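You operate a simulated robot arm through the tools that you are given. There is no shell and no other tool.

Carry out the task below with a simulated two-armed robot. There is one attempt and no reset: what you move stays moved.

## Task
Clear the folder's entry for a new web: arm up, collar parked, nip open.
Fine: keep the folder locked off; raise the measuring arm, slide the sensor collar along to the stop beside the arm and tighten its screw again; throw the red lever that opens the nip.

Only the result counts: the job must be done as asked and must still hold three seconds after the hand-in. Knocking over, shifting, dropping, spilling or breaking anything else fails it.

## Robot
Two 7-joint arms with two-finger parallel grippers on one trunk that stands fixed in place. Base frame: the origin is at the foot of the trunk, x ahead of it, y to its left, z up. Lengths are in m, angles in degrees, forces in N, time in s.
The left shoulder is at [0.05, 0.209, 1.246], the right one opposite. With the tool pointing down near the work surface each hand reaches from about 0.3 to 0.92 m from the base axis, measured 20 degrees to its own side. Payload 4.4 kg a hand.
The tool frame of a hand sits at the grasp point between the pads (the TCP): z along the fingers, y along the line on which they close. The tips reach 0.023 m beyond it. Largest opening 0.094 m; finger width 0.038, thickness 0.01; the body of the gripper, 0.054 by 0.096 m, starts 0.039 m behind the TCP.
Orientation is told as [roll, pitch, yaw] about the base's x, y, z axes, in that order, counted from this pose: with the fingers straight down and closing along the base's y, the tool's x points along the base's -x, its y along +y and its z along -z.

## Interface
- The arms move only by the tool nudge_tool. It takes "left_increments", "right_increments" or both (then of equal length, played together; a hand with none holds still); each is one flat list of numbers, 7 for each row, row after row: the turn, a rotation vector about the tool's x, y, z in units of 45 degrees (1.0 is 45 degrees), then the shift along the tool's x, y, z in units of 300 mm (1.0 is 300 mm), then the gripper command, from -1 (shut) to 1 (fully open), values between in proportion. In form: [wx, wy, wz, dx, dy, dz, gripper, wx, wy, wz, dx, dy, dz, gripper, ...]. A call has 1 to 20 rows; each row is the pose to reach, as a shift and turn from the pose commanded when the call began, along the tool's axes at that moment. A call with a number of a shift or a turn outside -1 to 1 is refused whole. Each row takes 0.2 s and may step no farther than 0.05 m and 8.6 degrees from the row before; otherwise, or with a gripper value out of range, the whole call is refused. Where a pose cannot be reached the arm comes as near as it can. A force on the tool above 40 N (or 10 N above the force at the start of the call, whichever is more), or a blocked arm, ends the call early, and 0.2 s more pass. The fingers move at their own pace (about 0.108 m/s each) and stop on an object; they squeeze with about 28 N. The grip force told is the motor's: it shows also when the fingers shut on nothing. Time passes only in rows, and 0.2 s behind the last, so rows that repeat a pose let the fingers close. The reply holds the time, the measured pose of the TCP, the force on the tool along the base axes, the opening and the grip force, in the units named above and with some noise, with the torque about the TCP (base axes, N m) and any sound that the robot's microphone picked up.
- Cameras (640 x 400 px; columns grow to the right, rows downward): "scene" is now at [0.1439, 0.051, 1.4533]; the picture's right is [0.56, -0.83, 0.00], its down [-0.19, -0.13, -0.97] and it looks along [0.80, 0.55, -0.23] (base axes); focal length 222 px, centre (320, 200). "left" rides on the left gripper at [0.086, -0.016, -0.075] in its tool frame; the picture's right is [0.18, 0.98, 0.00], its down [-0.58, 0.11, -0.81] and it looks along [-0.79, 0.15, 0.59] (tool axes); focal length 243 px, centre (320, 200). "right" rides on the right gripper at [0.087, 0.016, -0.074] in its tool frame; the picture's right is [-0.18, 0.98, 0.00], its down [-0.58, -0.11, -0.81] and it looks along [-0.79, -0.15, 0.59] (tool axes); focal length 243 px, centre (320, 200). There is no depth. A picture from a camera that has moved, and an enlarged one, comes with that camera's place and axes in the base frame and with its lens.
- get_image(camera): a new picture of that camera. It takes no simulated time.
- lift_body(by): slides the trunk up (or, below 0, down) by that many m; the arms and the scene camera ride with it, the base frame stays. It gives what a move gives, with no picture.
- pan_tilt(pan, tilt): turns the head with the scene camera to pan (to the left, within 80 degrees either way) and tilt (down, from -29 to 69), counted from straight ahead of the robot. It gives what a move gives.
- close_up(camera, box): a new picture of the part [left, top, right, bottom] of that camera's present view, enlarged. It takes no simulated time.
- sign_off(): hands the job in; it is judged then, once.

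Places have to be worked out from the pictures, the camera data and where the tool is seen. Open the grippers and draw the arms clear of the work before you hand the job in, unless the task says otherwise.

The tools are called after "Call:" as name(argument=value, ...) on one line, values as JSON. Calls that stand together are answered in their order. nudge_tool: Moves the arms, as the interface text tells. Its arguments: {"type":"object","properties":{"left_increments":{"type":"array","items":{"type":"number"}},"right_increments":{"type":"array","items":{"type":"number"}}},"required":[]} The other tools are called the same way: lift_body (by) moves the trunk up or down; pan_tilt (pan, tilt) turns the head that bears the scene camera; get_image (camera) takes a picture; close_up (camera, box) takes an enlarged picture of a part of a camera's view; sign_off () hands the job in.

At the start:

```text
time: 0.0
left_tool_pos: [0.3693, 0.5286, 1.4321]
left_tool_rot: [0.1, 0.0, 0.0]
left_force: [-0.5, 0.2, 0.2]
left_torque: [-0.01, 0.02, 0.01]
left_finger_gap: 0.0938
left_gripper_force: 0.1
right_tool_pos: [0.4287, 0.0638, 1.4376]
right_tool_rot: [0.0, -0.1, -0.1]
right_force: [0.6, -0.7, 0.3]
right_torque: [-0.01, 0.03, 0.0]
right_finger_gap: 0.0938
right_gripper_force: 0.1
trunk travel left (down, up): [-0.325, 0.238]
head pan, tilt (commanded): [34.2, 13.3]
```

scene: 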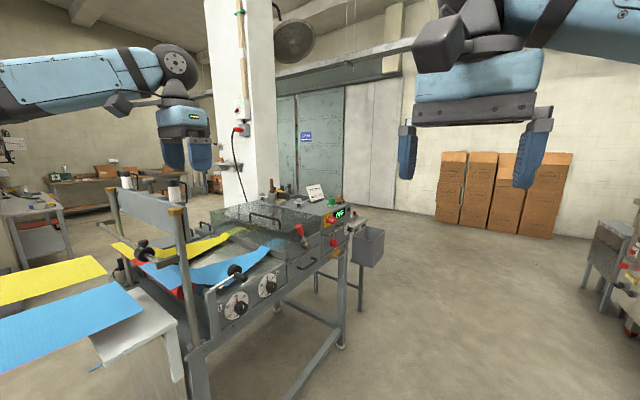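
right: 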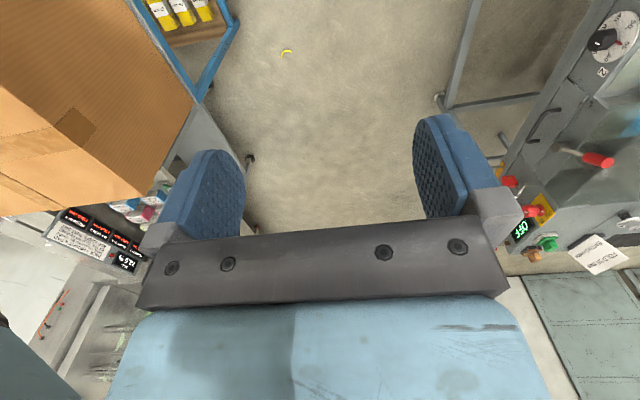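
left: 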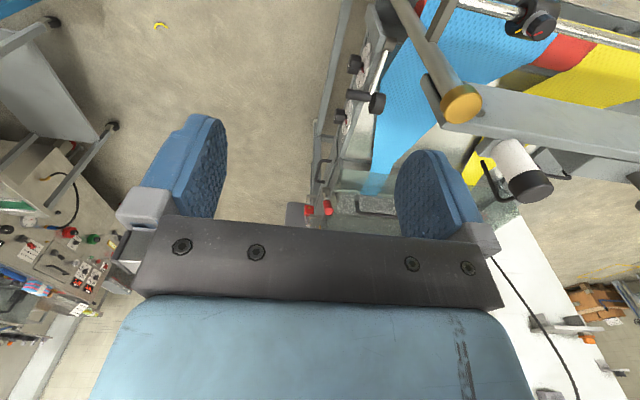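

I start by looking at the scene in enlarged views to identify the measuring arm, the collar, the screw, the stop and the red lever.

Call:
close_up(camera="scene", box=[90, 160, 250, 260])

Call:
close_up(camera="scene", box=[100, 220, 260, 320])

Call:
close_up(camera="scene", box=[210, 170, 390, 300])

Call:
close_up(camera="left", box=[320, 0, 640, 200])

```text
4.00 times, centred on (170, 210) of scene
camera zoom: at [0.1439, 0.051, 1.4533], right [0.56, -0.83, 0.0], down [-0.19, -0.13, -0.97], along [0.8, 0.55, -0.23], focal length 886 px, centre (920, 160)
```

zoom: 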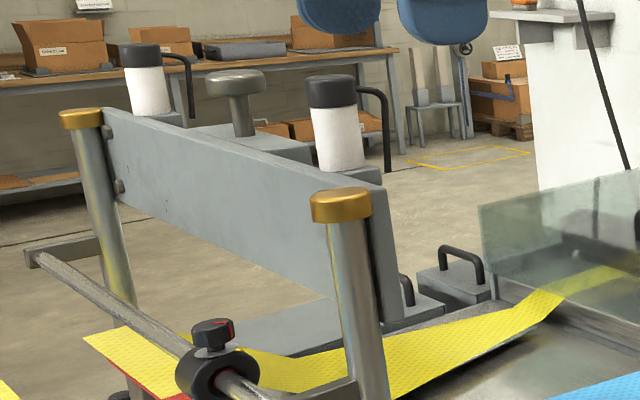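

```text
4.00 times, centred on (180, 270) of scene
camera zoom: at [0.1439, 0.051, 1.4533], right [0.56, -0.83, 0.0], down [-0.19, -0.13, -0.97], along [0.8, 0.55, -0.23], focal length 886 px, centre (880, -80)
```

zoom: 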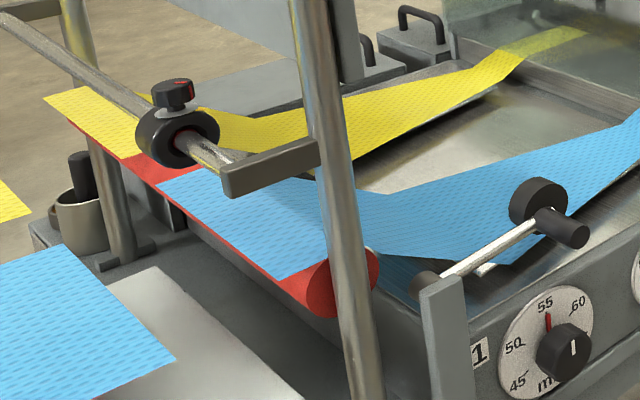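

```text
3.08 times, centred on (300, 235) of scene
camera zoom: at [0.1439, 0.051, 1.4533], right [0.56, -0.83, 0.0], down [-0.19, -0.13, -0.97], along [0.8, 0.55, -0.23], focal length 682 px, centre (382, 92)
```

zoom: 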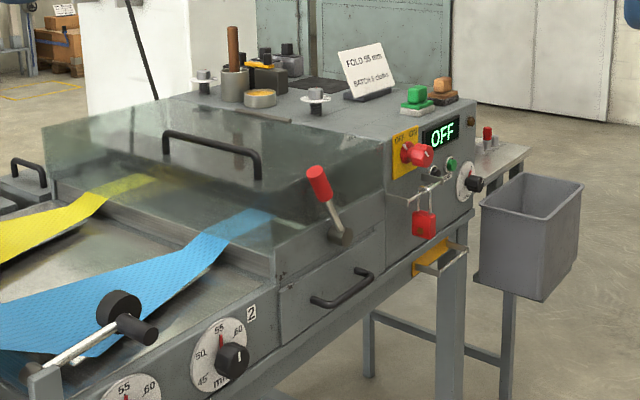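

```text
2.00 times, centred on (480, 100) of left
camera zoom: at [0.2817, 0.5122, 1.5058], right [-0.18, 0.98, 0.0], down [0.58, 0.11, 0.81], along [0.79, 0.15, -0.59], focal length 485 px, centre (0, 400)
```

zoom: 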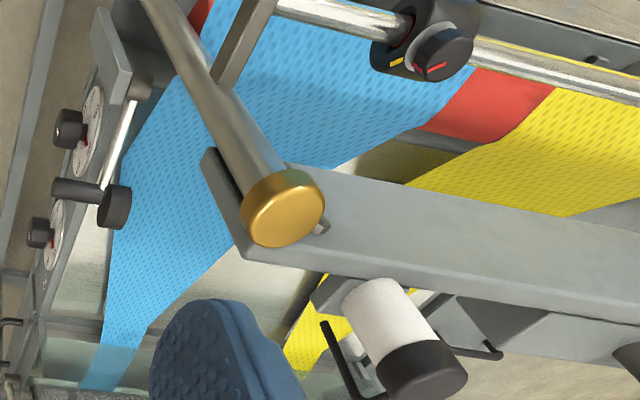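

The bar with the black collar seems to be near (0.33, 0.77, 1.17), inside the left arm's reach. I turn the head toward it for better views.

Call:
pan_tilt(pan=62, tilt=25)

Call:
get_image(camera="scene")

Call:
close_up(camera="scene", box=[220, 140, 420, 265])

Call:
close_up(camera="scene", box=[320, 140, 520, 265])

```text
time: 0.9
left_tool_pos: [0.3672, 0.5285, 1.4321]
left_tool_rot: [0.1, 0.0, 0.0]
left_force: [-0.8, 0.4, 0.2]
left_torque: [0.0, -0.01, 0.01]
left_finger_gap: 0.0938
left_gripper_force: 0.1
right_tool_pos: [0.4281, 0.0647, 1.4368]
right_tool_rot: [0.0, 0.0, -0.2]
right_force: [0.2, 0.4, 0.6]
right_torque: [0.01, 0.0, 0.0]
right_finger_gap: 0.0941
right_gripper_force: 0.0
trunk travel left (down, up): [-0.325, 0.238]
head pan, tilt (commanded): [62.0, 25.0]
```

```text
taken
camera scene: at [0.11, 0.0798, 1.4342], right [0.88, -0.47, 0.0], down [-0.2, -0.37, -0.91], along [0.43, 0.8, -0.42], focal length 222 px, centre (320, 200)
```

scene: 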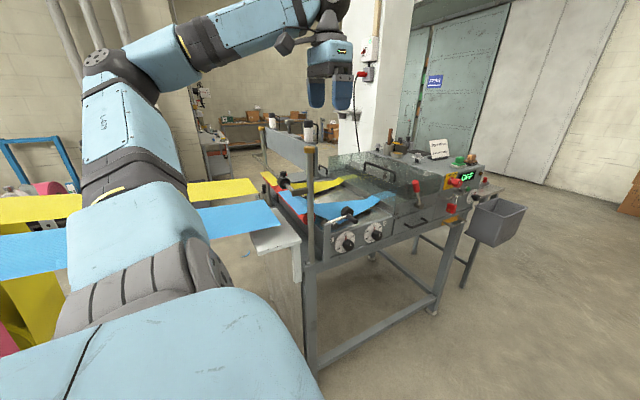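

```text
3.20 times, centred on (320, 202) of scene
camera zoom: at [0.11, 0.0798, 1.4342], right [0.88, -0.47, 0.0], down [-0.2, -0.37, -0.91], along [0.43, 0.8, -0.42], focal length 709 px, centre (320, 192)
```

zoom: 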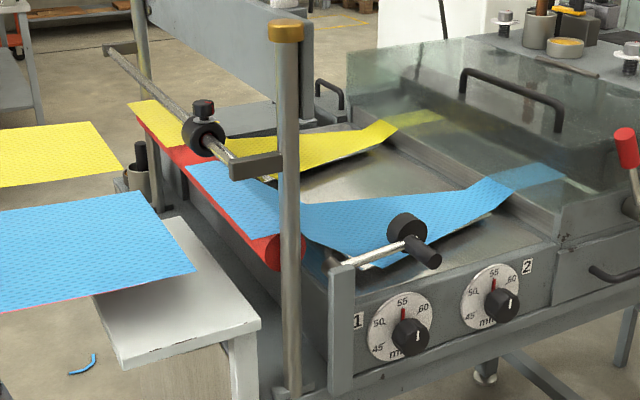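

```text
3.20 times, centred on (420, 202) of scene
camera zoom: at [0.11, 0.0798, 1.4342], right [0.88, -0.47, 0.0], down [-0.2, -0.37, -0.91], along [0.43, 0.8, -0.42], focal length 709 px, centre (0, 192)
```

zoom: 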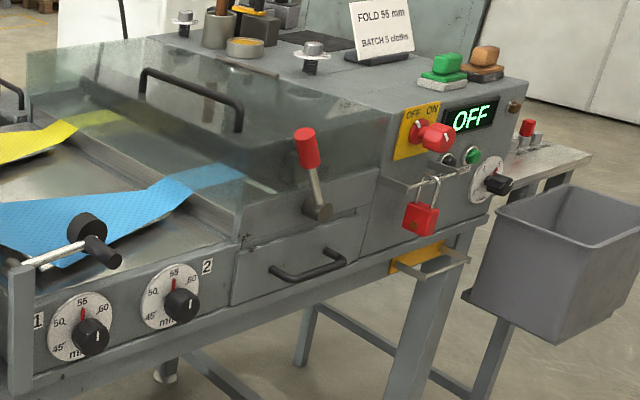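

I can see the bar with collar, the measuring arm with its roller and handle, and the red-gripped lever with the padlocked switch next to it. I raise the trunk to gain a baseline for triangulating positions.

Call:
lift_body(by=0.22)

Call:
get_image(camera="scene")

Call:
close_up(camera="scene", box=[220, 180, 420, 305])

Call:
close_up(camera="scene", box=[320, 180, 520, 305])

Call:
get_image(camera="left")

Call:
get_image(camera="right")

```text
time: 3.2
left_tool_pos: [0.3681, 0.5286, 1.6517]
left_tool_rot: [0.0, 0.0, 0.0]
left_force: [-0.1, 0.0, -0.3]
left_torque: [-0.01, 0.04, 0.01]
left_finger_gap: 0.0939
left_gripper_force: 0.2
right_tool_pos: [0.4277, 0.0643, 1.6573]
right_tool_rot: [-0.1, 0.0, -0.1]
right_force: [-0.6, -0.6, -0.1]
right_torque: [-0.04, 0.01, 0.02]
right_finger_gap: 0.0939
right_gripper_force: 0.1
trunk travel left (down, up): [-0.545, 0.018]
head pan, tilt (commanded): [62.0, 25.0]
```

```text
taken
camera scene: at [0.11, 0.0799, 1.6541], right [0.88, -0.47, 0.0], down [-0.2, -0.37, -0.91], along [0.43, 0.8, -0.42], focal length 222 px, centre (320, 200)
```

scene: 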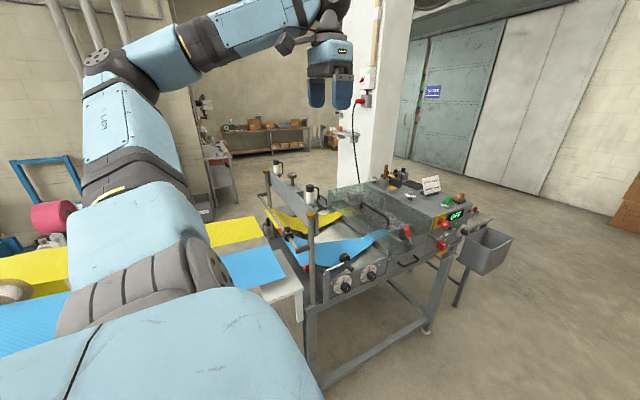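

```text
3.20 times, centred on (320, 242) of scene
camera zoom: at [0.11, 0.0799, 1.6541], right [0.88, -0.47, 0.0], down [-0.2, -0.37, -0.91], along [0.43, 0.8, -0.42], focal length 709 px, centre (320, 64)
```

zoom: 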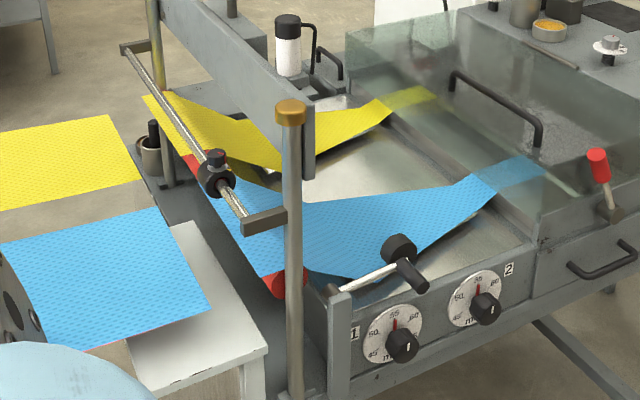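

```text
3.20 times, centred on (420, 242) of scene
camera zoom: at [0.11, 0.0799, 1.6541], right [0.88, -0.47, 0.0], down [-0.2, -0.37, -0.91], along [0.43, 0.8, -0.42], focal length 709 px, centre (0, 64)
```

zoom: 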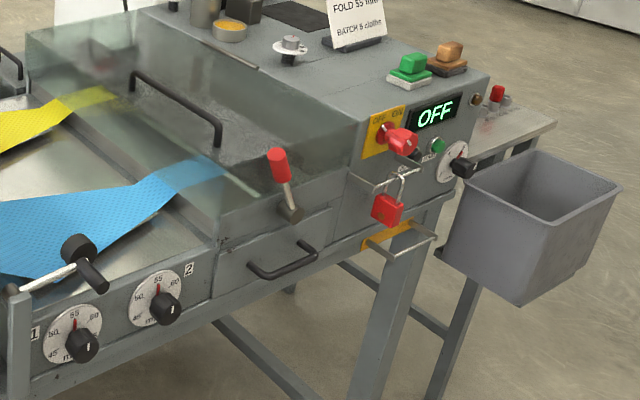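

```text
taken
camera left: at [0.2818, 0.5123, 1.7256], right [-0.18, 0.98, 0.0], down [0.58, 0.11, 0.81], along [0.79, 0.15, -0.59], focal length 243 px, centre (320, 200)
```

left: 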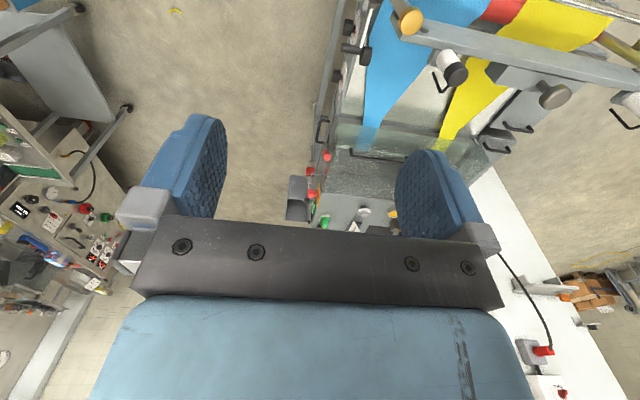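

```text
taken
camera right: at [0.342, 0.0812, 1.7316], right [0.19, 0.98, 0.0], down [0.58, -0.11, 0.81], along [0.79, -0.15, -0.59], focal length 243 px, centre (320, 200)
```

right: 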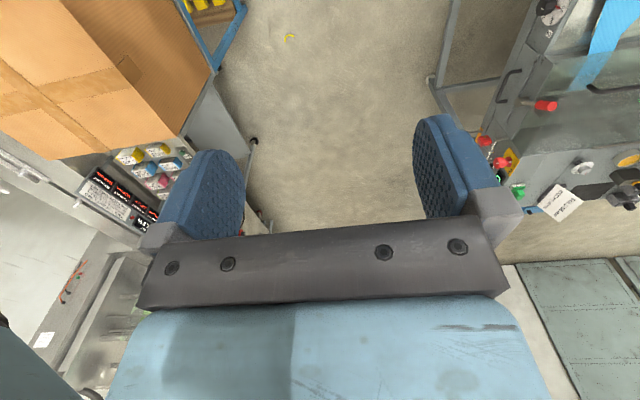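

From triangulation: post top ≈ (0.39, 0.68, 1.29), collar ≈ (0.34, 0.79, 1.16) on a bar along y, measuring arm pivot ≈ (0.44, 0.66, 1.04) with roller ≈ (0.55, 0.69, 1.04), lever grip ≈ (0.85, 0.645, 1.10) with pivot ≈ (0.91, 0.65, 1.00). I move both hands to get closer camera views: left above the collar, right in front of the lever.

Call:
nudge_tool(left_increments=[0, 0, 0, 0.035, 0.08, 0.09, 1, 0, 0, 0, 0.07, 0.16, 0.18, 1, 0, 0, 0, 0.105, 0.24, 0.27, 1, 0, 0, 0, 0.14, 0.32, 0.36, 1, 0, 0, 0, 0.175, 0.4, 0.45, 1, 0, 0, 0, 0.21, 0.48, 0.54, 1, 0, 0, 0, 0.245, 0.56, 0.63, 1, 0, 0, 0, 0.28, 0.64, 0.72, 1, 0, 0, 0, 0.315, 0.72, 0.81, 1, 0, 0, 0, 0.35, 0.8, 0.9, 1], right_increments=[0, 0, -0.1, -0.063, 0.062, 0.062, 1, 0, 0, -0.2, -0.126, 0.124, 0.124, 1, 0, 0, -0.3, -0.19, 0.186, 0.186, 1, 0, 0, -0.4, -0.253, 0.248, 0.248, 1, 0, 0, -0.5, -0.316, 0.31, 0.31, 1, 0, 0, -0.6, -0.38, 0.372, 0.372, 1, 0, 0, -0.7, -0.443, 0.434, 0.434, 1, 0, 0, -0.8, -0.506, 0.496, 0.496, 1, 0, 0, -0.9, -0.57, 0.558, 0.558, 1, 0, 0, -1, -0.633, 0.62, 0.62, 1])

Call:
get_image(camera="left")

Call:
get_image(camera="right")

```text
time: 5.5
left_tool_pos: [0.2625, 0.7703, 1.3787]
left_tool_rot: [-0.2, -0.1, 0.0]
left_force: [-0.1, 0.0, -0.2]
left_torque: [0.0, -0.03, -0.01]
left_finger_gap: 0.094
left_gripper_force: 0.0
right_tool_pos: [0.614, 0.2424, 1.4784]
right_tool_rot: [0.1, 0.0, 43.7]
right_force: [0.9, 0.4, 1.0]
right_torque: [0.0, 0.01, 0.01]
right_finger_gap: 0.0939
right_gripper_force: 0.1
right hand out of reach, approached as far as the arm can: row 10
trunk travel left (down, up): [-0.545, 0.018]
head pan, tilt (commanded): [62.0, 25.0]
```

```text
taken
camera left: at [0.1759, 0.7535, 1.4532], right [-0.18, 0.98, 0.0], down [0.58, 0.11, 0.81], along [0.79, 0.15, -0.59], focal length 243 px, centre (320, 200)
```

left: 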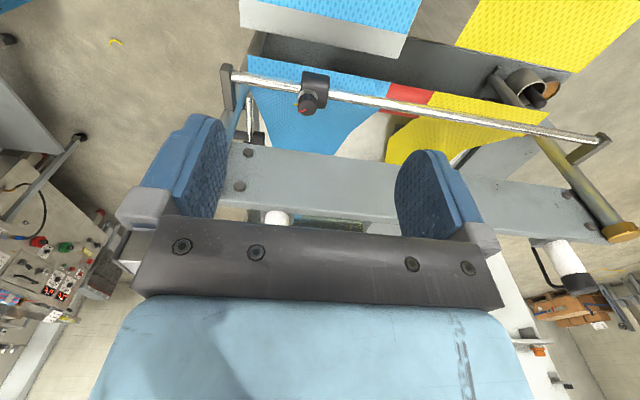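

```text
taken
camera right: at [0.5407, 0.1947, 1.552], right [-0.54, 0.84, 0.0], down [0.5, 0.32, 0.81], along [0.68, 0.44, -0.59], focal length 243 px, centre (320, 200)
```

right: 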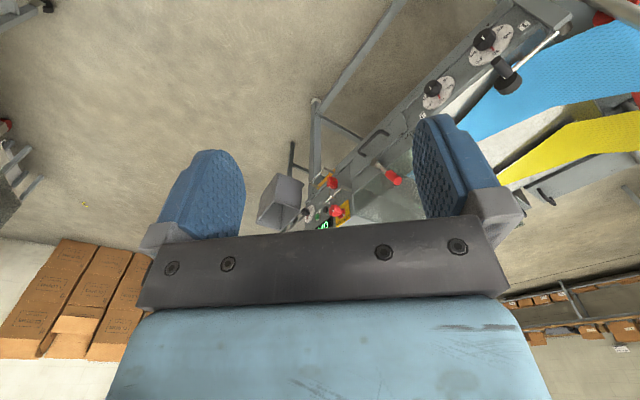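

The collar, bar and both end brackets are in view in the left camera. I enlarge both views.

Call:
close_up(camera="left", box=[210, 50, 370, 150])

Call:
close_up(camera="left", box=[280, 55, 350, 125])

Call:
close_up(camera="right", box=[300, 90, 440, 230])

Call:
close_up(camera="scene", box=[385, 205, 465, 255])

```text
4.00 times, centred on (290, 100) of left
camera zoom: at [0.1759, 0.7535, 1.4532], right [-0.18, 0.98, 0.0], down [0.58, 0.11, 0.81], along [0.79, 0.15, -0.59], focal length 970 px, centre (440, 600)
```

zoom: 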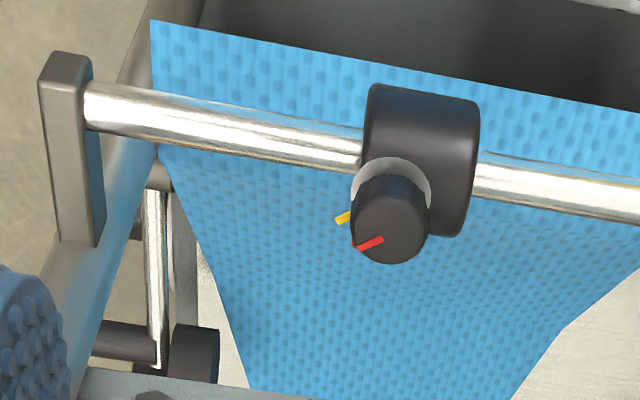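

```text
5.71 times, centred on (315, 90) of left
camera zoom: at [0.1759, 0.7535, 1.4532], right [-0.18, 0.98, 0.0], down [0.58, 0.11, 0.81], along [0.79, 0.15, -0.59], focal length 1386 px, centre (349, 829)
```

zoom: 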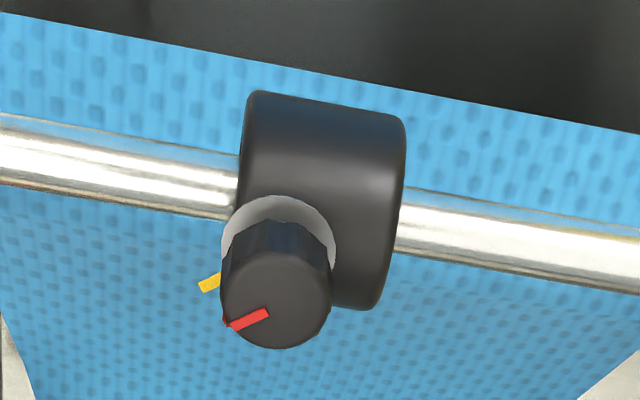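

```text
2.86 times, centred on (370, 160) of right
camera zoom: at [0.5407, 0.1947, 1.552], right [-0.54, 0.84, 0.0], down [0.5, 0.32, 0.81], along [0.68, 0.44, -0.59], focal length 693 px, centre (177, 314)
```

zoom: 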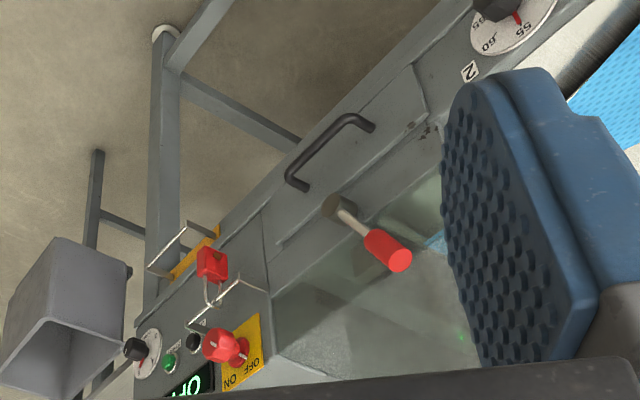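

```text
8.00 times, centred on (425, 230) of scene
camera zoom: at [0.1091, 0.0818, 1.6541], right [0.88, -0.47, 0.0], down [-0.2, -0.37, -0.91], along [0.43, 0.8, -0.42], focal length 1772 px, centre (-520, -40)
```

zoom: 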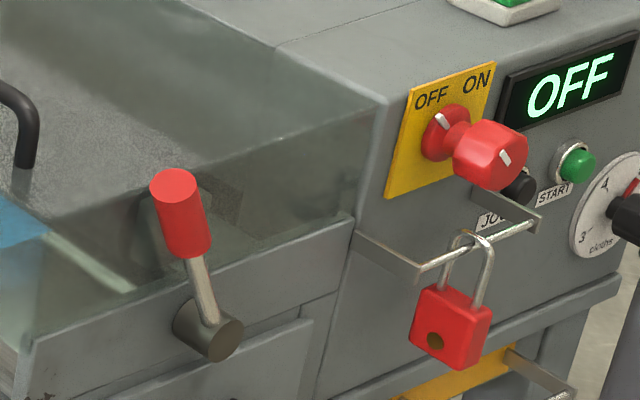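

The red mark on the knob is aligned with the yellow index (screw tight), and the near end bracket (y≈0.68) is the stop on the measuring-arm side. I bring the left hand above the knob to refine its position.

Call:
nudge_tool(left_increments=[0, 0, 0, -0.08, -0.0025, 0.08, 1, 0, 0, 0, -0.16, -0.005, 0.16, 1, 0, 0, 0, -0.245, -0.0077, 0.242, 1])

Call:
get_image(camera="left")

Call:
close_up(camera="left", box=[260, 30, 380, 130])

```text
time: 6.2
left_tool_pos: [0.3377, 0.7662, 1.3082]
left_tool_rot: [0.1, 0.0, 0.1]
left_force: [0.2, 0.3, -0.1]
left_torque: [-0.03, 0.01, -0.01]
left_finger_gap: 0.0939
left_gripper_force: 0.1
right_tool_pos: [0.6162, 0.2395, 1.4771]
right_tool_rot: [0.1, 0.0, 43.5]
right_force: [-0.2, 0.7, -0.5]
right_torque: [-0.02, -0.02, -0.01]
right_finger_gap: 0.0937
right_gripper_force: 0.1
trunk travel left (down, up): [-0.545, 0.018]
head pan, tilt (commanded): [62.0, 25.0]
```

```text
taken
camera left: at [0.251, 0.7495, 1.3823], right [-0.18, 0.98, 0.0], down [0.58, 0.11, 0.81], along [0.79, 0.15, -0.59], focal length 243 px, centre (320, 200)
```

left: 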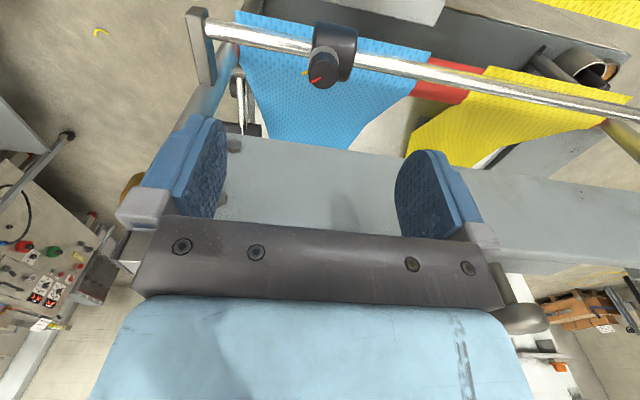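

```text
4.00 times, centred on (320, 80) of left
camera zoom: at [0.251, 0.7495, 1.3823], right [-0.18, 0.98, 0.0], down [0.58, 0.11, 0.81], along [0.79, 0.15, -0.59], focal length 970 px, centre (320, 680)
```

zoom: 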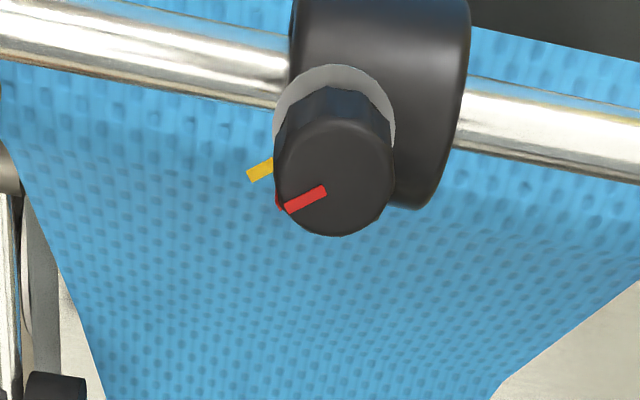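

The knob lies right under the TCP: top at about (0.338, 0.768, 1.205), diameter ≈ 0.022. I turn the hand to yaw −40° (leaving room to loosen counter-clockwise) and descend part way.

Call:
nudge_tool(left_increments=[0, 0, 0.178, 0, 0.001, 0.03, 1, 0, 0, 0.356, 0, 0.003, 0.06, 1, 0, 0, 0.534, 0, 0.005, 0.1, 1, 0, 0, 0.712, 0, 0.006, 0.14, 1, 0, 0, 0.889, 0, 0.006, 0.17, 1])

Call:
get_image(camera="left")

Call:
get_image(camera="scene")

```text
time: 7.5
left_tool_pos: [0.3373, 0.7685, 1.259]
left_tool_rot: [0.0, -0.1, -40.2]
left_force: [0.0, 0.4, 0.2]
left_torque: [0.0, 0.0, 0.02]
left_finger_gap: 0.0945
left_gripper_force: 0.1
right_tool_pos: [0.6154, 0.2393, 1.4774]
right_tool_rot: [0.0, 0.0, 43.4]
right_force: [0.9, -0.9, 0.2]
right_torque: [-0.01, -0.01, -0.02]
right_finger_gap: 0.0938
right_gripper_force: 0.1
trunk travel left (down, up): [-0.545, 0.018]
head pan, tilt (commanded): [62.0, 25.0]
```

```text
taken
camera left: at [0.2597, 0.8111, 1.3329], right [0.49, 0.87, 0.0], down [0.51, -0.29, 0.81], along [0.7, -0.4, -0.59], focal length 243 px, centre (320, 200)
```

left: 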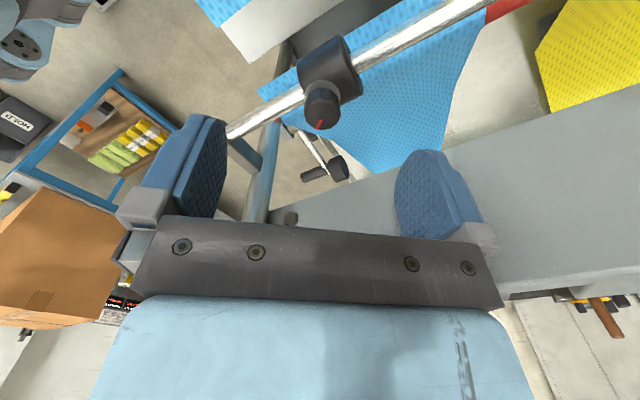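

```text
taken
camera scene: at [0.1104, 0.08, 1.6542], right [0.88, -0.47, 0.0], down [-0.2, -0.37, -0.91], along [0.43, 0.8, -0.42], focal length 222 px, centre (320, 200)
```

scene: 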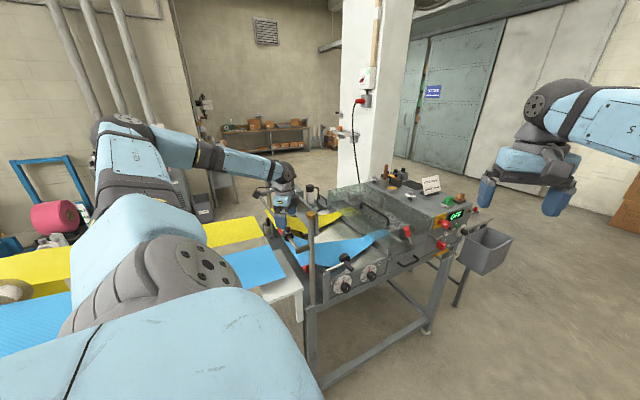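

The hand is at yaw −40° directly over the knob. I enlarge to check the centring and height before descending.

Call:
close_up(camera="left", box=[270, 50, 370, 150])

Call:
close_up(camera="scene", box=[245, 170, 335, 230])

```text
4.00 times, centred on (320, 100) of left
camera zoom: at [0.2597, 0.8111, 1.3329], right [0.49, 0.87, 0.0], down [0.51, -0.29, 0.81], along [0.7, -0.4, -0.59], focal length 970 px, centre (320, 600)
```

zoom: 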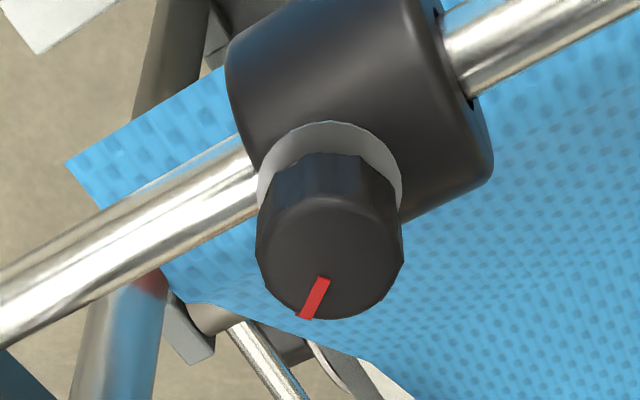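

```text
6.67 times, centred on (290, 200) of scene
camera zoom: at [0.1104, 0.08, 1.6542], right [0.88, -0.47, 0.0], down [-0.2, -0.37, -0.91], along [0.43, 0.8, -0.42], focal length 1476 px, centre (520, 200)
```

zoom: 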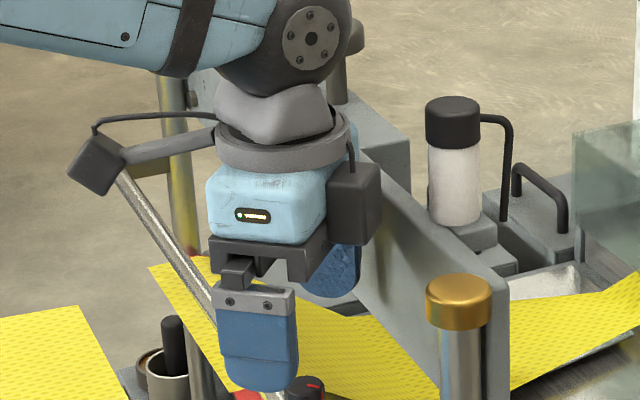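

The gripper's side box would hit the post if I stayed vertical at the stop position, so I'll tilt the hand 40° so that it leans away from the post (toward −x) and grip the knob that way.

Call:
nudge_tool(left_increments=[0, -0.178, 0, 0, 0, 0, 1, 0, -0.356, 0, 0, 0, 0, 1, 0, -0.534, 0, 0, 0, 0, 1, 0, -0.712, 0, 0, 0, 0, 1, 0, -0.889, 0, 0, 0, 0, 1])

Call:
get_image(camera="left")

Call:
close_up(camera="scene", box=[235, 160, 345, 240])

```text
time: 8.7
left_tool_pos: [0.3354, 0.7684, 1.2581]
left_tool_rot: [-0.1, -40.1, -40.0]
left_force: [-0.2, -0.2, 0.0]
left_torque: [-0.02, -0.04, 0.02]
left_finger_gap: 0.0941
left_gripper_force: 0.0
right_tool_pos: [0.6147, 0.2407, 1.4787]
right_tool_rot: [-0.1, -0.2, 43.4]
right_force: [0.8, 0.8, 0.1]
right_torque: [0.0, -0.04, 0.0]
right_finger_gap: 0.0944
right_gripper_force: 0.0
trunk travel left (down, up): [-0.545, 0.018]
head pan, tilt (commanded): [62.0, 25.0]
```

```text
taken
camera left: at [0.2385, 0.8294, 1.2583], right [0.52, 0.84, -0.12], down [0.01, 0.13, 0.99], along [0.85, -0.52, 0.06], focal length 243 px, centre (320, 200)
```

left: 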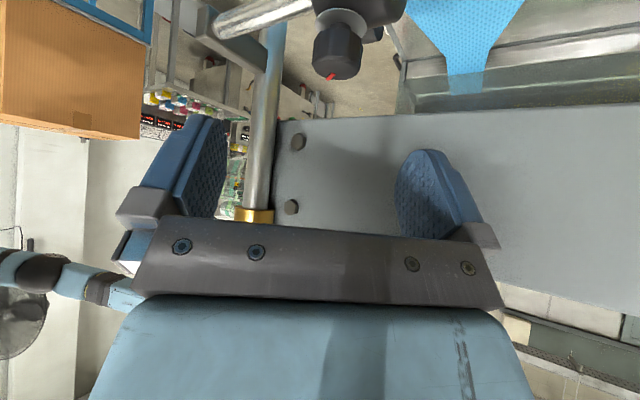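

```text
5.00 times, centred on (290, 200) of scene
camera zoom: at [0.1095, 0.0806, 1.6542], right [0.88, -0.47, 0.0], down [-0.2, -0.37, -0.91], along [0.43, 0.8, -0.42], focal length 1107 px, centre (470, 200)
```

zoom: 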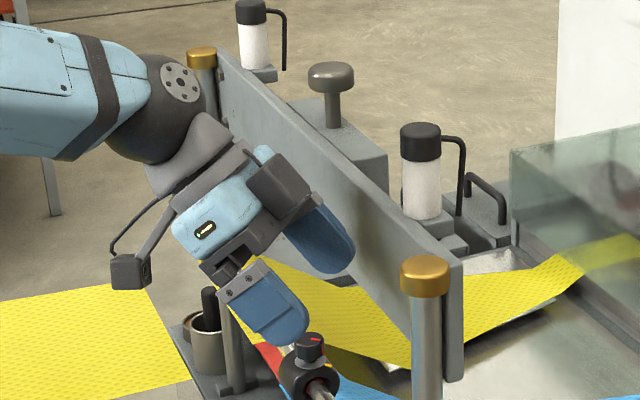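

The side-on view shows the knob top at z≈1.207. I zoom once more to see where the knob ends and the collar begins, so the fingertips don't touch the collar.

Call:
close_up(camera="left", box=[270, 0, 410, 90])

```text
4.44 times, centred on (340, 45) of left
camera zoom: at [0.2385, 0.8294, 1.2583], right [0.52, 0.84, -0.12], down [0.01, 0.13, 0.99], along [0.85, -0.52, 0.06], focal length 1078 px, centre (231, 889)
```

zoom: 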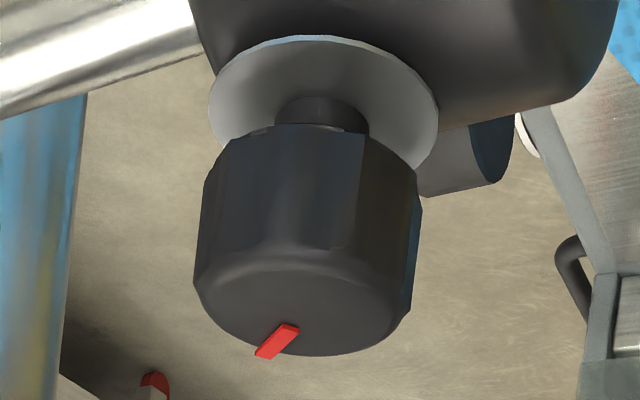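

Knob spans z≈1.187–1.204 with a washer just below. I descend so the fingertips straddle the knob (TCP z≈1.216) and then close on it.

Call:
nudge_tool(left_increments=[0, 0, 0, 0.03, 0.002, 0.037, 1, 0, 0, 0, 0.06, 0.005, 0.073, 1, 0, 0, 0, 0.09, 0.006, 0.107, 1])

Call:
get_image(camera="left")

Call:
close_up(camera="scene", box=[250, 190, 340, 250])

```text
time: 9.4
left_tool_pos: [0.3365, 0.7681, 1.216]
left_tool_rot: [-0.1, -40.0, -40.1]
left_force: [0.9, -1.3, -0.4]
left_torque: [0.01, -0.05, 0.05]
left_finger_gap: 0.0942
left_gripper_force: 0.1
right_tool_pos: [0.6162, 0.2386, 1.4782]
right_tool_rot: [0.0, -0.1, 43.4]
right_force: [-0.5, 0.1, 0.4]
right_torque: [0.0, 0.03, -0.01]
right_finger_gap: 0.094
right_gripper_force: 0.1
trunk travel left (down, up): [-0.545, 0.018]
head pan, tilt (commanded): [62.0, 25.0]
```

```text
taken
camera left: at [0.2391, 0.8293, 1.2174], right [0.52, 0.84, -0.12], down [0.01, 0.13, 0.99], along [0.85, -0.52, 0.06], focal length 243 px, centre (320, 200)
```

left: 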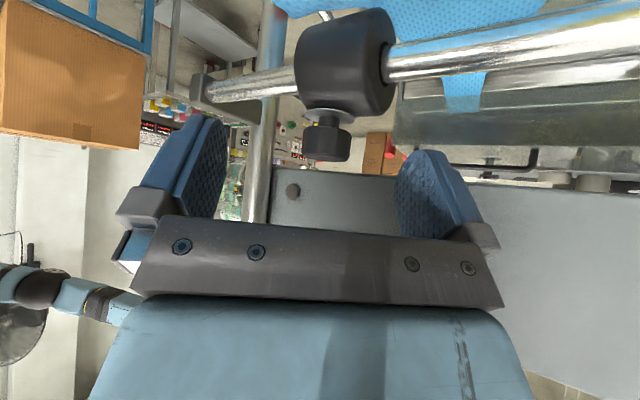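

```text
6.67 times, centred on (295, 220) of scene
camera zoom: at [0.1103, 0.0798, 1.6542], right [0.88, -0.47, 0.0], down [-0.2, -0.37, -0.91], along [0.43, 0.8, -0.42], focal length 1476 px, centre (487, 67)
```

zoom: 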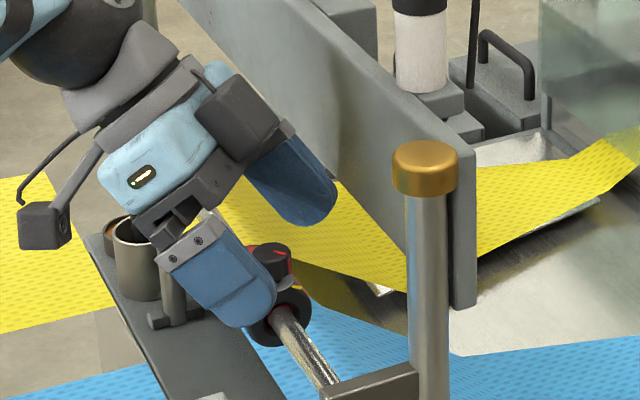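

The knob sits between the fingers, about 3 mm toward the right finger. I shift 3 mm, go 3 mm lower, and close the gripper on the knob.

Call:
nudge_tool(left_increments=[0, 0, 0, 0.006, 0.009, 0.008, 1, 0, 0, 0, 0.006, 0.009, 0.008, 0, 0, 0, 0, 0.006, 0.009, 0.008, -0.6, 0, 0, 0, 0.006, 0.009, 0.008, -1, 0, 0, 0, 0.006, 0.009, 0.008, -1, 0, 0, 0, 0.006, 0.009, 0.008, -1])

Call:
get_image(camera="left")

Call:
close_up(camera="scene", box=[250, 190, 340, 250])

```text
time: 10.8
left_tool_pos: [0.3379, 0.7692, 1.2125]
left_tool_rot: [-0.2, -40.0, -40.1]
left_force: [-10.2, -14.6, -7.6]
left_torque: [-0.17, -0.26, 0.01]
left_finger_gap: 0.0212
left_gripper_force: 44.5
right_tool_pos: [0.6139, 0.2383, 1.4778]
right_tool_rot: [-0.1, -0.2, 43.4]
right_force: [0.2, 0.1, 0.0]
right_torque: [-0.01, 0.0, 0.04]
right_finger_gap: 0.0939
right_gripper_force: 0.0
trunk travel left (down, up): [-0.545, 0.018]
head pan, tilt (commanded): [62.0, 25.0]
```

```text
taken
camera left: at [0.2398, 0.8301, 1.2147], right [0.53, 0.84, -0.12], down [0.01, 0.13, 0.99], along [0.85, -0.52, 0.06], focal length 243 px, centre (320, 200)
```

left: 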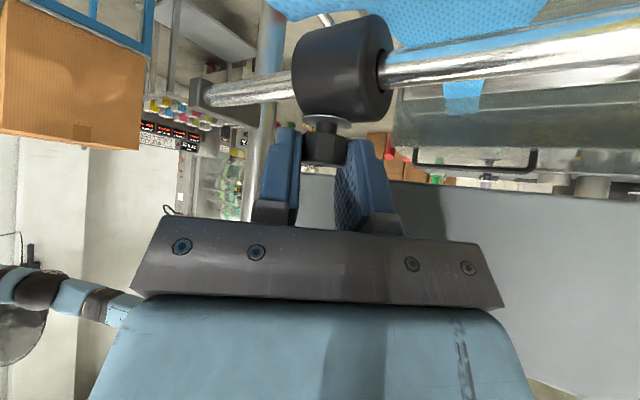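

```text
6.67 times, centred on (295, 220) of scene
camera zoom: at [0.1085, 0.0783, 1.6543], right [0.88, -0.47, 0.0], down [-0.2, -0.37, -0.91], along [0.43, 0.8, -0.42], focal length 1476 px, centre (487, 67)
```

zoom: 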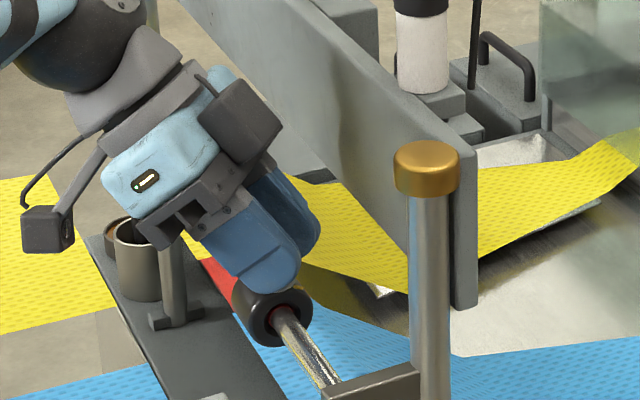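

The knob is gripped (gap 0.021 m). The readings show about 18 N of side load along the closing direction, so I relax the command by a few mm before twisting.

Call:
nudge_tool(left_increments=[0, 0, 0, 0, -0.008, 0, -1, 0, 0, 0, 0, -0.008, 0, -1])

```text
time: 11.4
left_tool_pos: [0.3378, 0.7702, 1.2136]
left_tool_rot: [0.1, -40.0, -40.1]
left_force: [-3.6, -9.7, -7.2]
left_torque: [0.43, 0.38, 0.09]
left_finger_gap: 0.0209
left_gripper_force: 44.8
right_tool_pos: [0.6147, 0.2393, 1.4783]
right_tool_rot: [0.0, -0.1, 43.4]
right_force: [0.2, 0.0, -0.1]
right_torque: [0.03, -0.02, 0.01]
right_finger_gap: 0.0939
right_gripper_force: 0.0
trunk travel left (down, up): [-0.545, 0.018]
head pan, tilt (commanded): [62.0, 25.0]
```

Side load fell to about 10 N. Now I twist counter-clockwise seen from above (loosen), 24° first, keeping the TCP on the knob axis.

Call:
nudge_tool(left_increments=[-0.1143, 0, -0.1362, 0, 0, 0, -1, -0.2286, 0, -0.2724, 0, 0, 0, -1, -0.3429, 0, -0.4086, 0, 0, 0, -1])

Call:
close_up(camera="left", box=[240, 90, 400, 190])

Call:
close_up(camera="scene", box=[250, 190, 340, 250])

```text
time: 12.2
left_tool_pos: [0.3388, 0.7693, 1.2137]
left_tool_rot: [0.0, -40.0, -15.9]
left_force: [-2.2, -6.6, -2.0]
left_torque: [0.12, 0.23, -0.1]
left_finger_gap: 0.0212
left_gripper_force: 44.9
right_tool_pos: [0.6142, 0.2384, 1.4775]
right_tool_rot: [-0.1, -0.2, 43.4]
right_force: [0.3, 0.4, 1.0]
right_torque: [0.02, 0.0, -0.03]
right_finger_gap: 0.0937
right_gripper_force: 0.1
trunk travel left (down, up): [-0.545, 0.018]
head pan, tilt (commanded): [62.0, 25.0]
```

```text
4.00 times, centred on (320, 140) of left
camera zoom: at [0.2232, 0.7846, 1.215], right [0.13, 0.98, -0.12], down [-0.04, 0.12, 0.99], along [0.99, -0.13, 0.06], focal length 970 px, centre (320, 440)
```

zoom: 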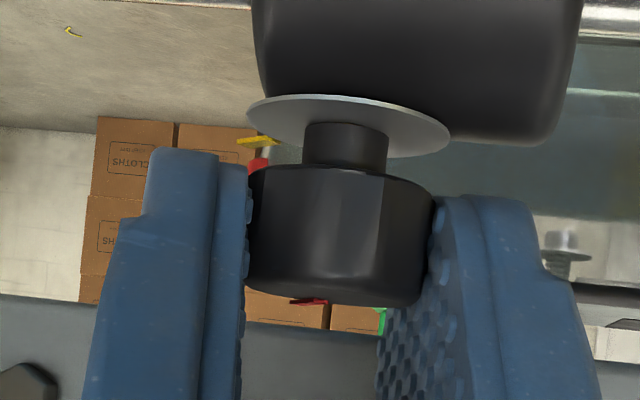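

```text
6.67 times, centred on (295, 220) of scene
camera zoom: at [0.1095, 0.0787, 1.6544], right [0.88, -0.47, 0.0], down [-0.2, -0.37, -0.91], along [0.43, 0.8, -0.42], focal length 1476 px, centre (487, 67)
```

zoom: 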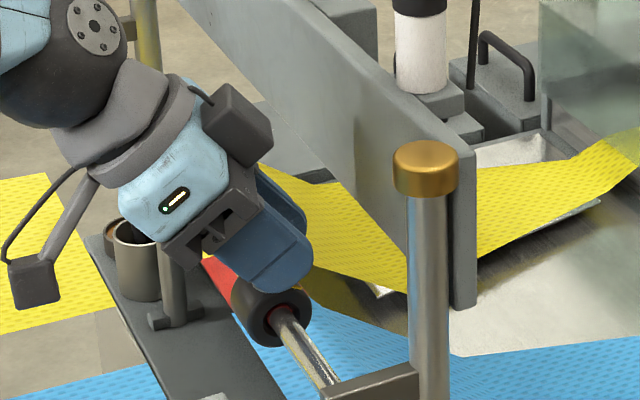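

The hand turned 24° with little torque. I continue another 40° and check the marks.

Call:
nudge_tool(left_increments=[-0.1143, 0, -0.1362, 0, 0, 0, -1, -0.2286, 0, -0.2724, 0, 0, 0, -1, -0.3429, 0, -0.4086, 0, 0, 0, -1, -0.4572, 0, -0.5448, 0, 0, 0, -1, -0.5715, 0, -0.681, 0, 0, 0, -1])

Call:
close_up(camera="left", box=[240, 90, 400, 190])

Call:
close_up(camera="scene", box=[250, 190, 340, 250])

```text
time: 13.2
left_tool_pos: [0.3426, 0.7707, 1.2198]
left_tool_rot: [-0.5, -41.3, 12.2]
left_force: [-4.2, 2.6, -2.9]
left_torque: [0.25, -0.84, 0.05]
left_finger_gap: 0.0208
left_gripper_force: 44.8
right_tool_pos: [0.6163, 0.2395, 1.4781]
right_tool_rot: [0.1, -0.1, 43.4]
right_force: [0.1, -0.2, 0.0]
right_torque: [0.04, 0.03, 0.01]
right_finger_gap: 0.0941
right_gripper_force: 0.1
trunk travel left (down, up): [-0.545, 0.018]
head pan, tilt (commanded): [62.0, 25.0]
stopped in row 4 (left hand): the force on the tool passed its limit at 97 N (the readings are from after the stop); the commanded pose is now the measured one
```

```text
4.00 times, centred on (320, 140) of left
camera zoom: at [0.2335, 0.7306, 1.218], right [-0.34, 0.93, -0.13], down [-0.12, 0.09, 0.99], along [0.93, 0.35, 0.08], focal length 970 px, centre (320, 440)
```

zoom: 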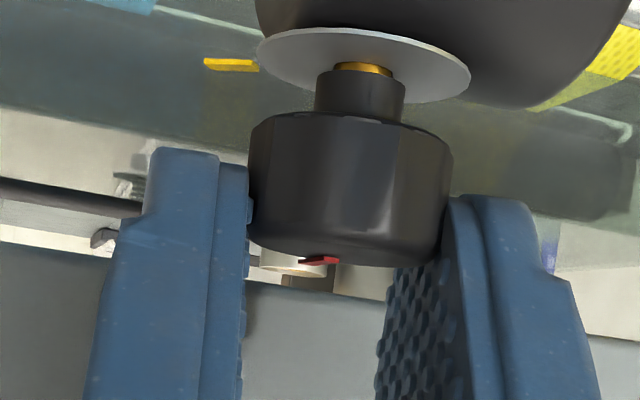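

```text
6.67 times, centred on (295, 220) of scene
camera zoom: at [0.1097, 0.0801, 1.6542], right [0.88, -0.47, 0.0], down [-0.2, -0.37, -0.91], along [0.43, 0.8, -0.42], focal length 1476 px, centre (487, 67)
```

zoom: 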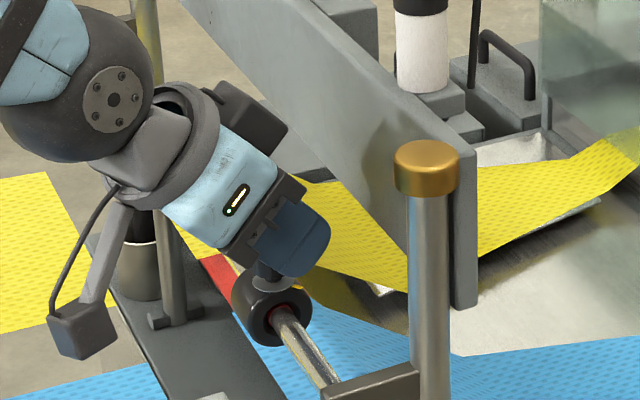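

The knob rotated with the fingers by about 52° (yellow tick now clearly away from the red mark, brass thread visible). A force limit stopped the move; I test whether the collar is already free by sliding 1 cm toward −y.

Call:
nudge_tool(left_increments=[0, 0, 0, 0.0026, -0.0163, -0.0023, -1, 0, 0, 0, 0.0053, -0.0326, -0.0046, -1])

Call:
get_image(camera="left")

Call:
get_image(camera="scene")

```text
time: 13.8
left_tool_pos: [0.3421, 0.7693, 1.2193]
left_tool_rot: [0.3, -41.4, 12.1]
left_force: [-5.2, 16.4, -12.5]
left_torque: [0.4, -1.23, -0.08]
left_finger_gap: 0.021
left_gripper_force: 45.4
right_tool_pos: [0.6168, 0.2413, 1.4762]
right_tool_rot: [0.0, 0.0, 43.3]
right_force: [-0.5, -0.1, 0.2]
right_torque: [0.02, 0.01, -0.02]
right_finger_gap: 0.094
right_gripper_force: 0.0
trunk travel left (down, up): [-0.545, 0.018]
head pan, tilt (commanded): [62.0, 25.0]
stopped in row 2 (left hand): the force on the tool passed its limit at 43 N (the readings are from after the stop); the commanded pose is now the measured one
```

```text
taken
camera left: at [0.2337, 0.7297, 1.2176], right [-0.34, 0.93, -0.12], down [-0.12, 0.08, 0.99], along [0.93, 0.35, 0.08], focal length 243 px, centre (320, 200)
```

left: 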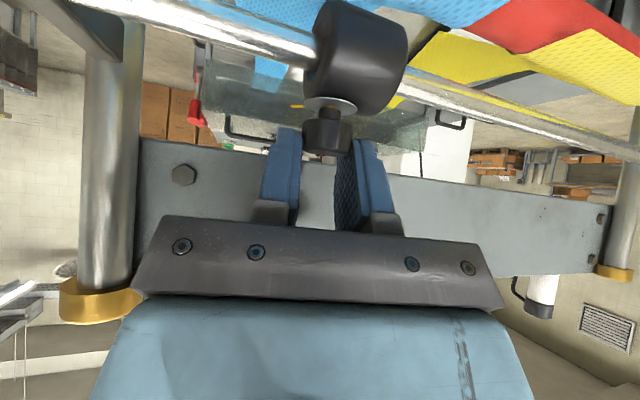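

```text
taken
camera scene: at [0.1112, 0.0833, 1.6534], right [0.88, -0.47, 0.0], down [-0.2, -0.38, -0.91], along [0.43, 0.8, -0.43], focal length 222 px, centre (320, 200)
```

scene: 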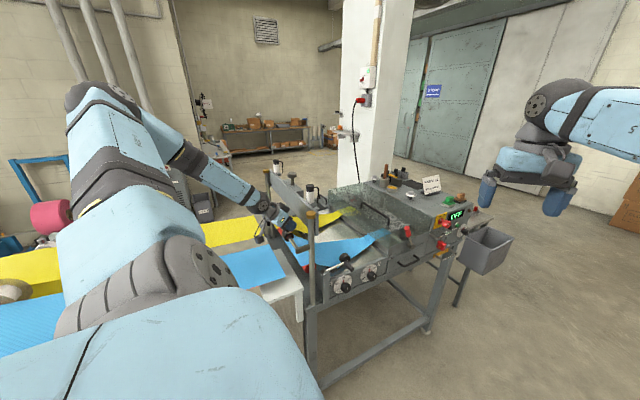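

The collar is still locked (43 N). The mark shows the knob turned with the fingers, so it needs more turns; I continue loosening more slowly (4° per row).

Call:
nudge_tool(left_increments=[-0.0588, 0, -0.0667, -0.0008, 0.0049, 0.0007, -1, -0.1176, 0, -0.1334, -0.0008, 0.0049, 0.0007, -1, -0.1764, 0, -0.2, -0.0008, 0.0049, 0.0007, -1, -0.2352, 0, -0.2668, -0.0008, 0.0049, 0.0007, -1, -0.294, 0, -0.3335, -0.0008, 0.0049, 0.0007, -1])

Call:
close_up(camera="left", box=[240, 90, 400, 190])

```text
time: 14.2
left_tool_pos: [0.3449, 0.7712, 1.223]
left_tool_rot: [-0.7, -42.1, 16.2]
left_force: [2.6, 15.7, -14.2]
left_torque: [0.33, 0.46, -0.04]
left_finger_gap: 0.0213
left_gripper_force: 44.8
right_tool_pos: [0.6179, 0.2425, 1.4748]
right_tool_rot: [0.1, 0.2, 43.4]
right_force: [0.3, -0.3, 0.0]
right_torque: [0.01, 0.0, 0.02]
right_finger_gap: 0.0939
right_gripper_force: 0.1
trunk travel left (down, up): [-0.545, 0.018]
head pan, tilt (commanded): [62.0, 25.0]
stopped in row 2 (left hand): the force on the tool passed its limit at 63 N (the readings are from after the stop); the commanded pose is now the measured one
```

```text
4.00 times, centred on (320, 140) of left
camera zoom: at [0.2388, 0.724, 1.2201], right [-0.4, 0.91, -0.13], down [-0.14, 0.08, 0.99], along [0.91, 0.41, 0.09], focal length 970 px, centre (320, 440)
```

zoom: 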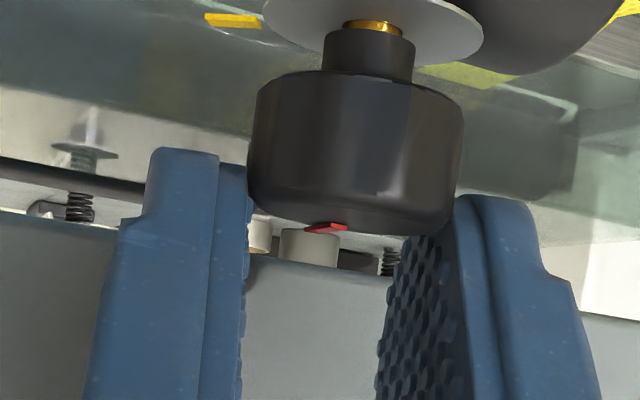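

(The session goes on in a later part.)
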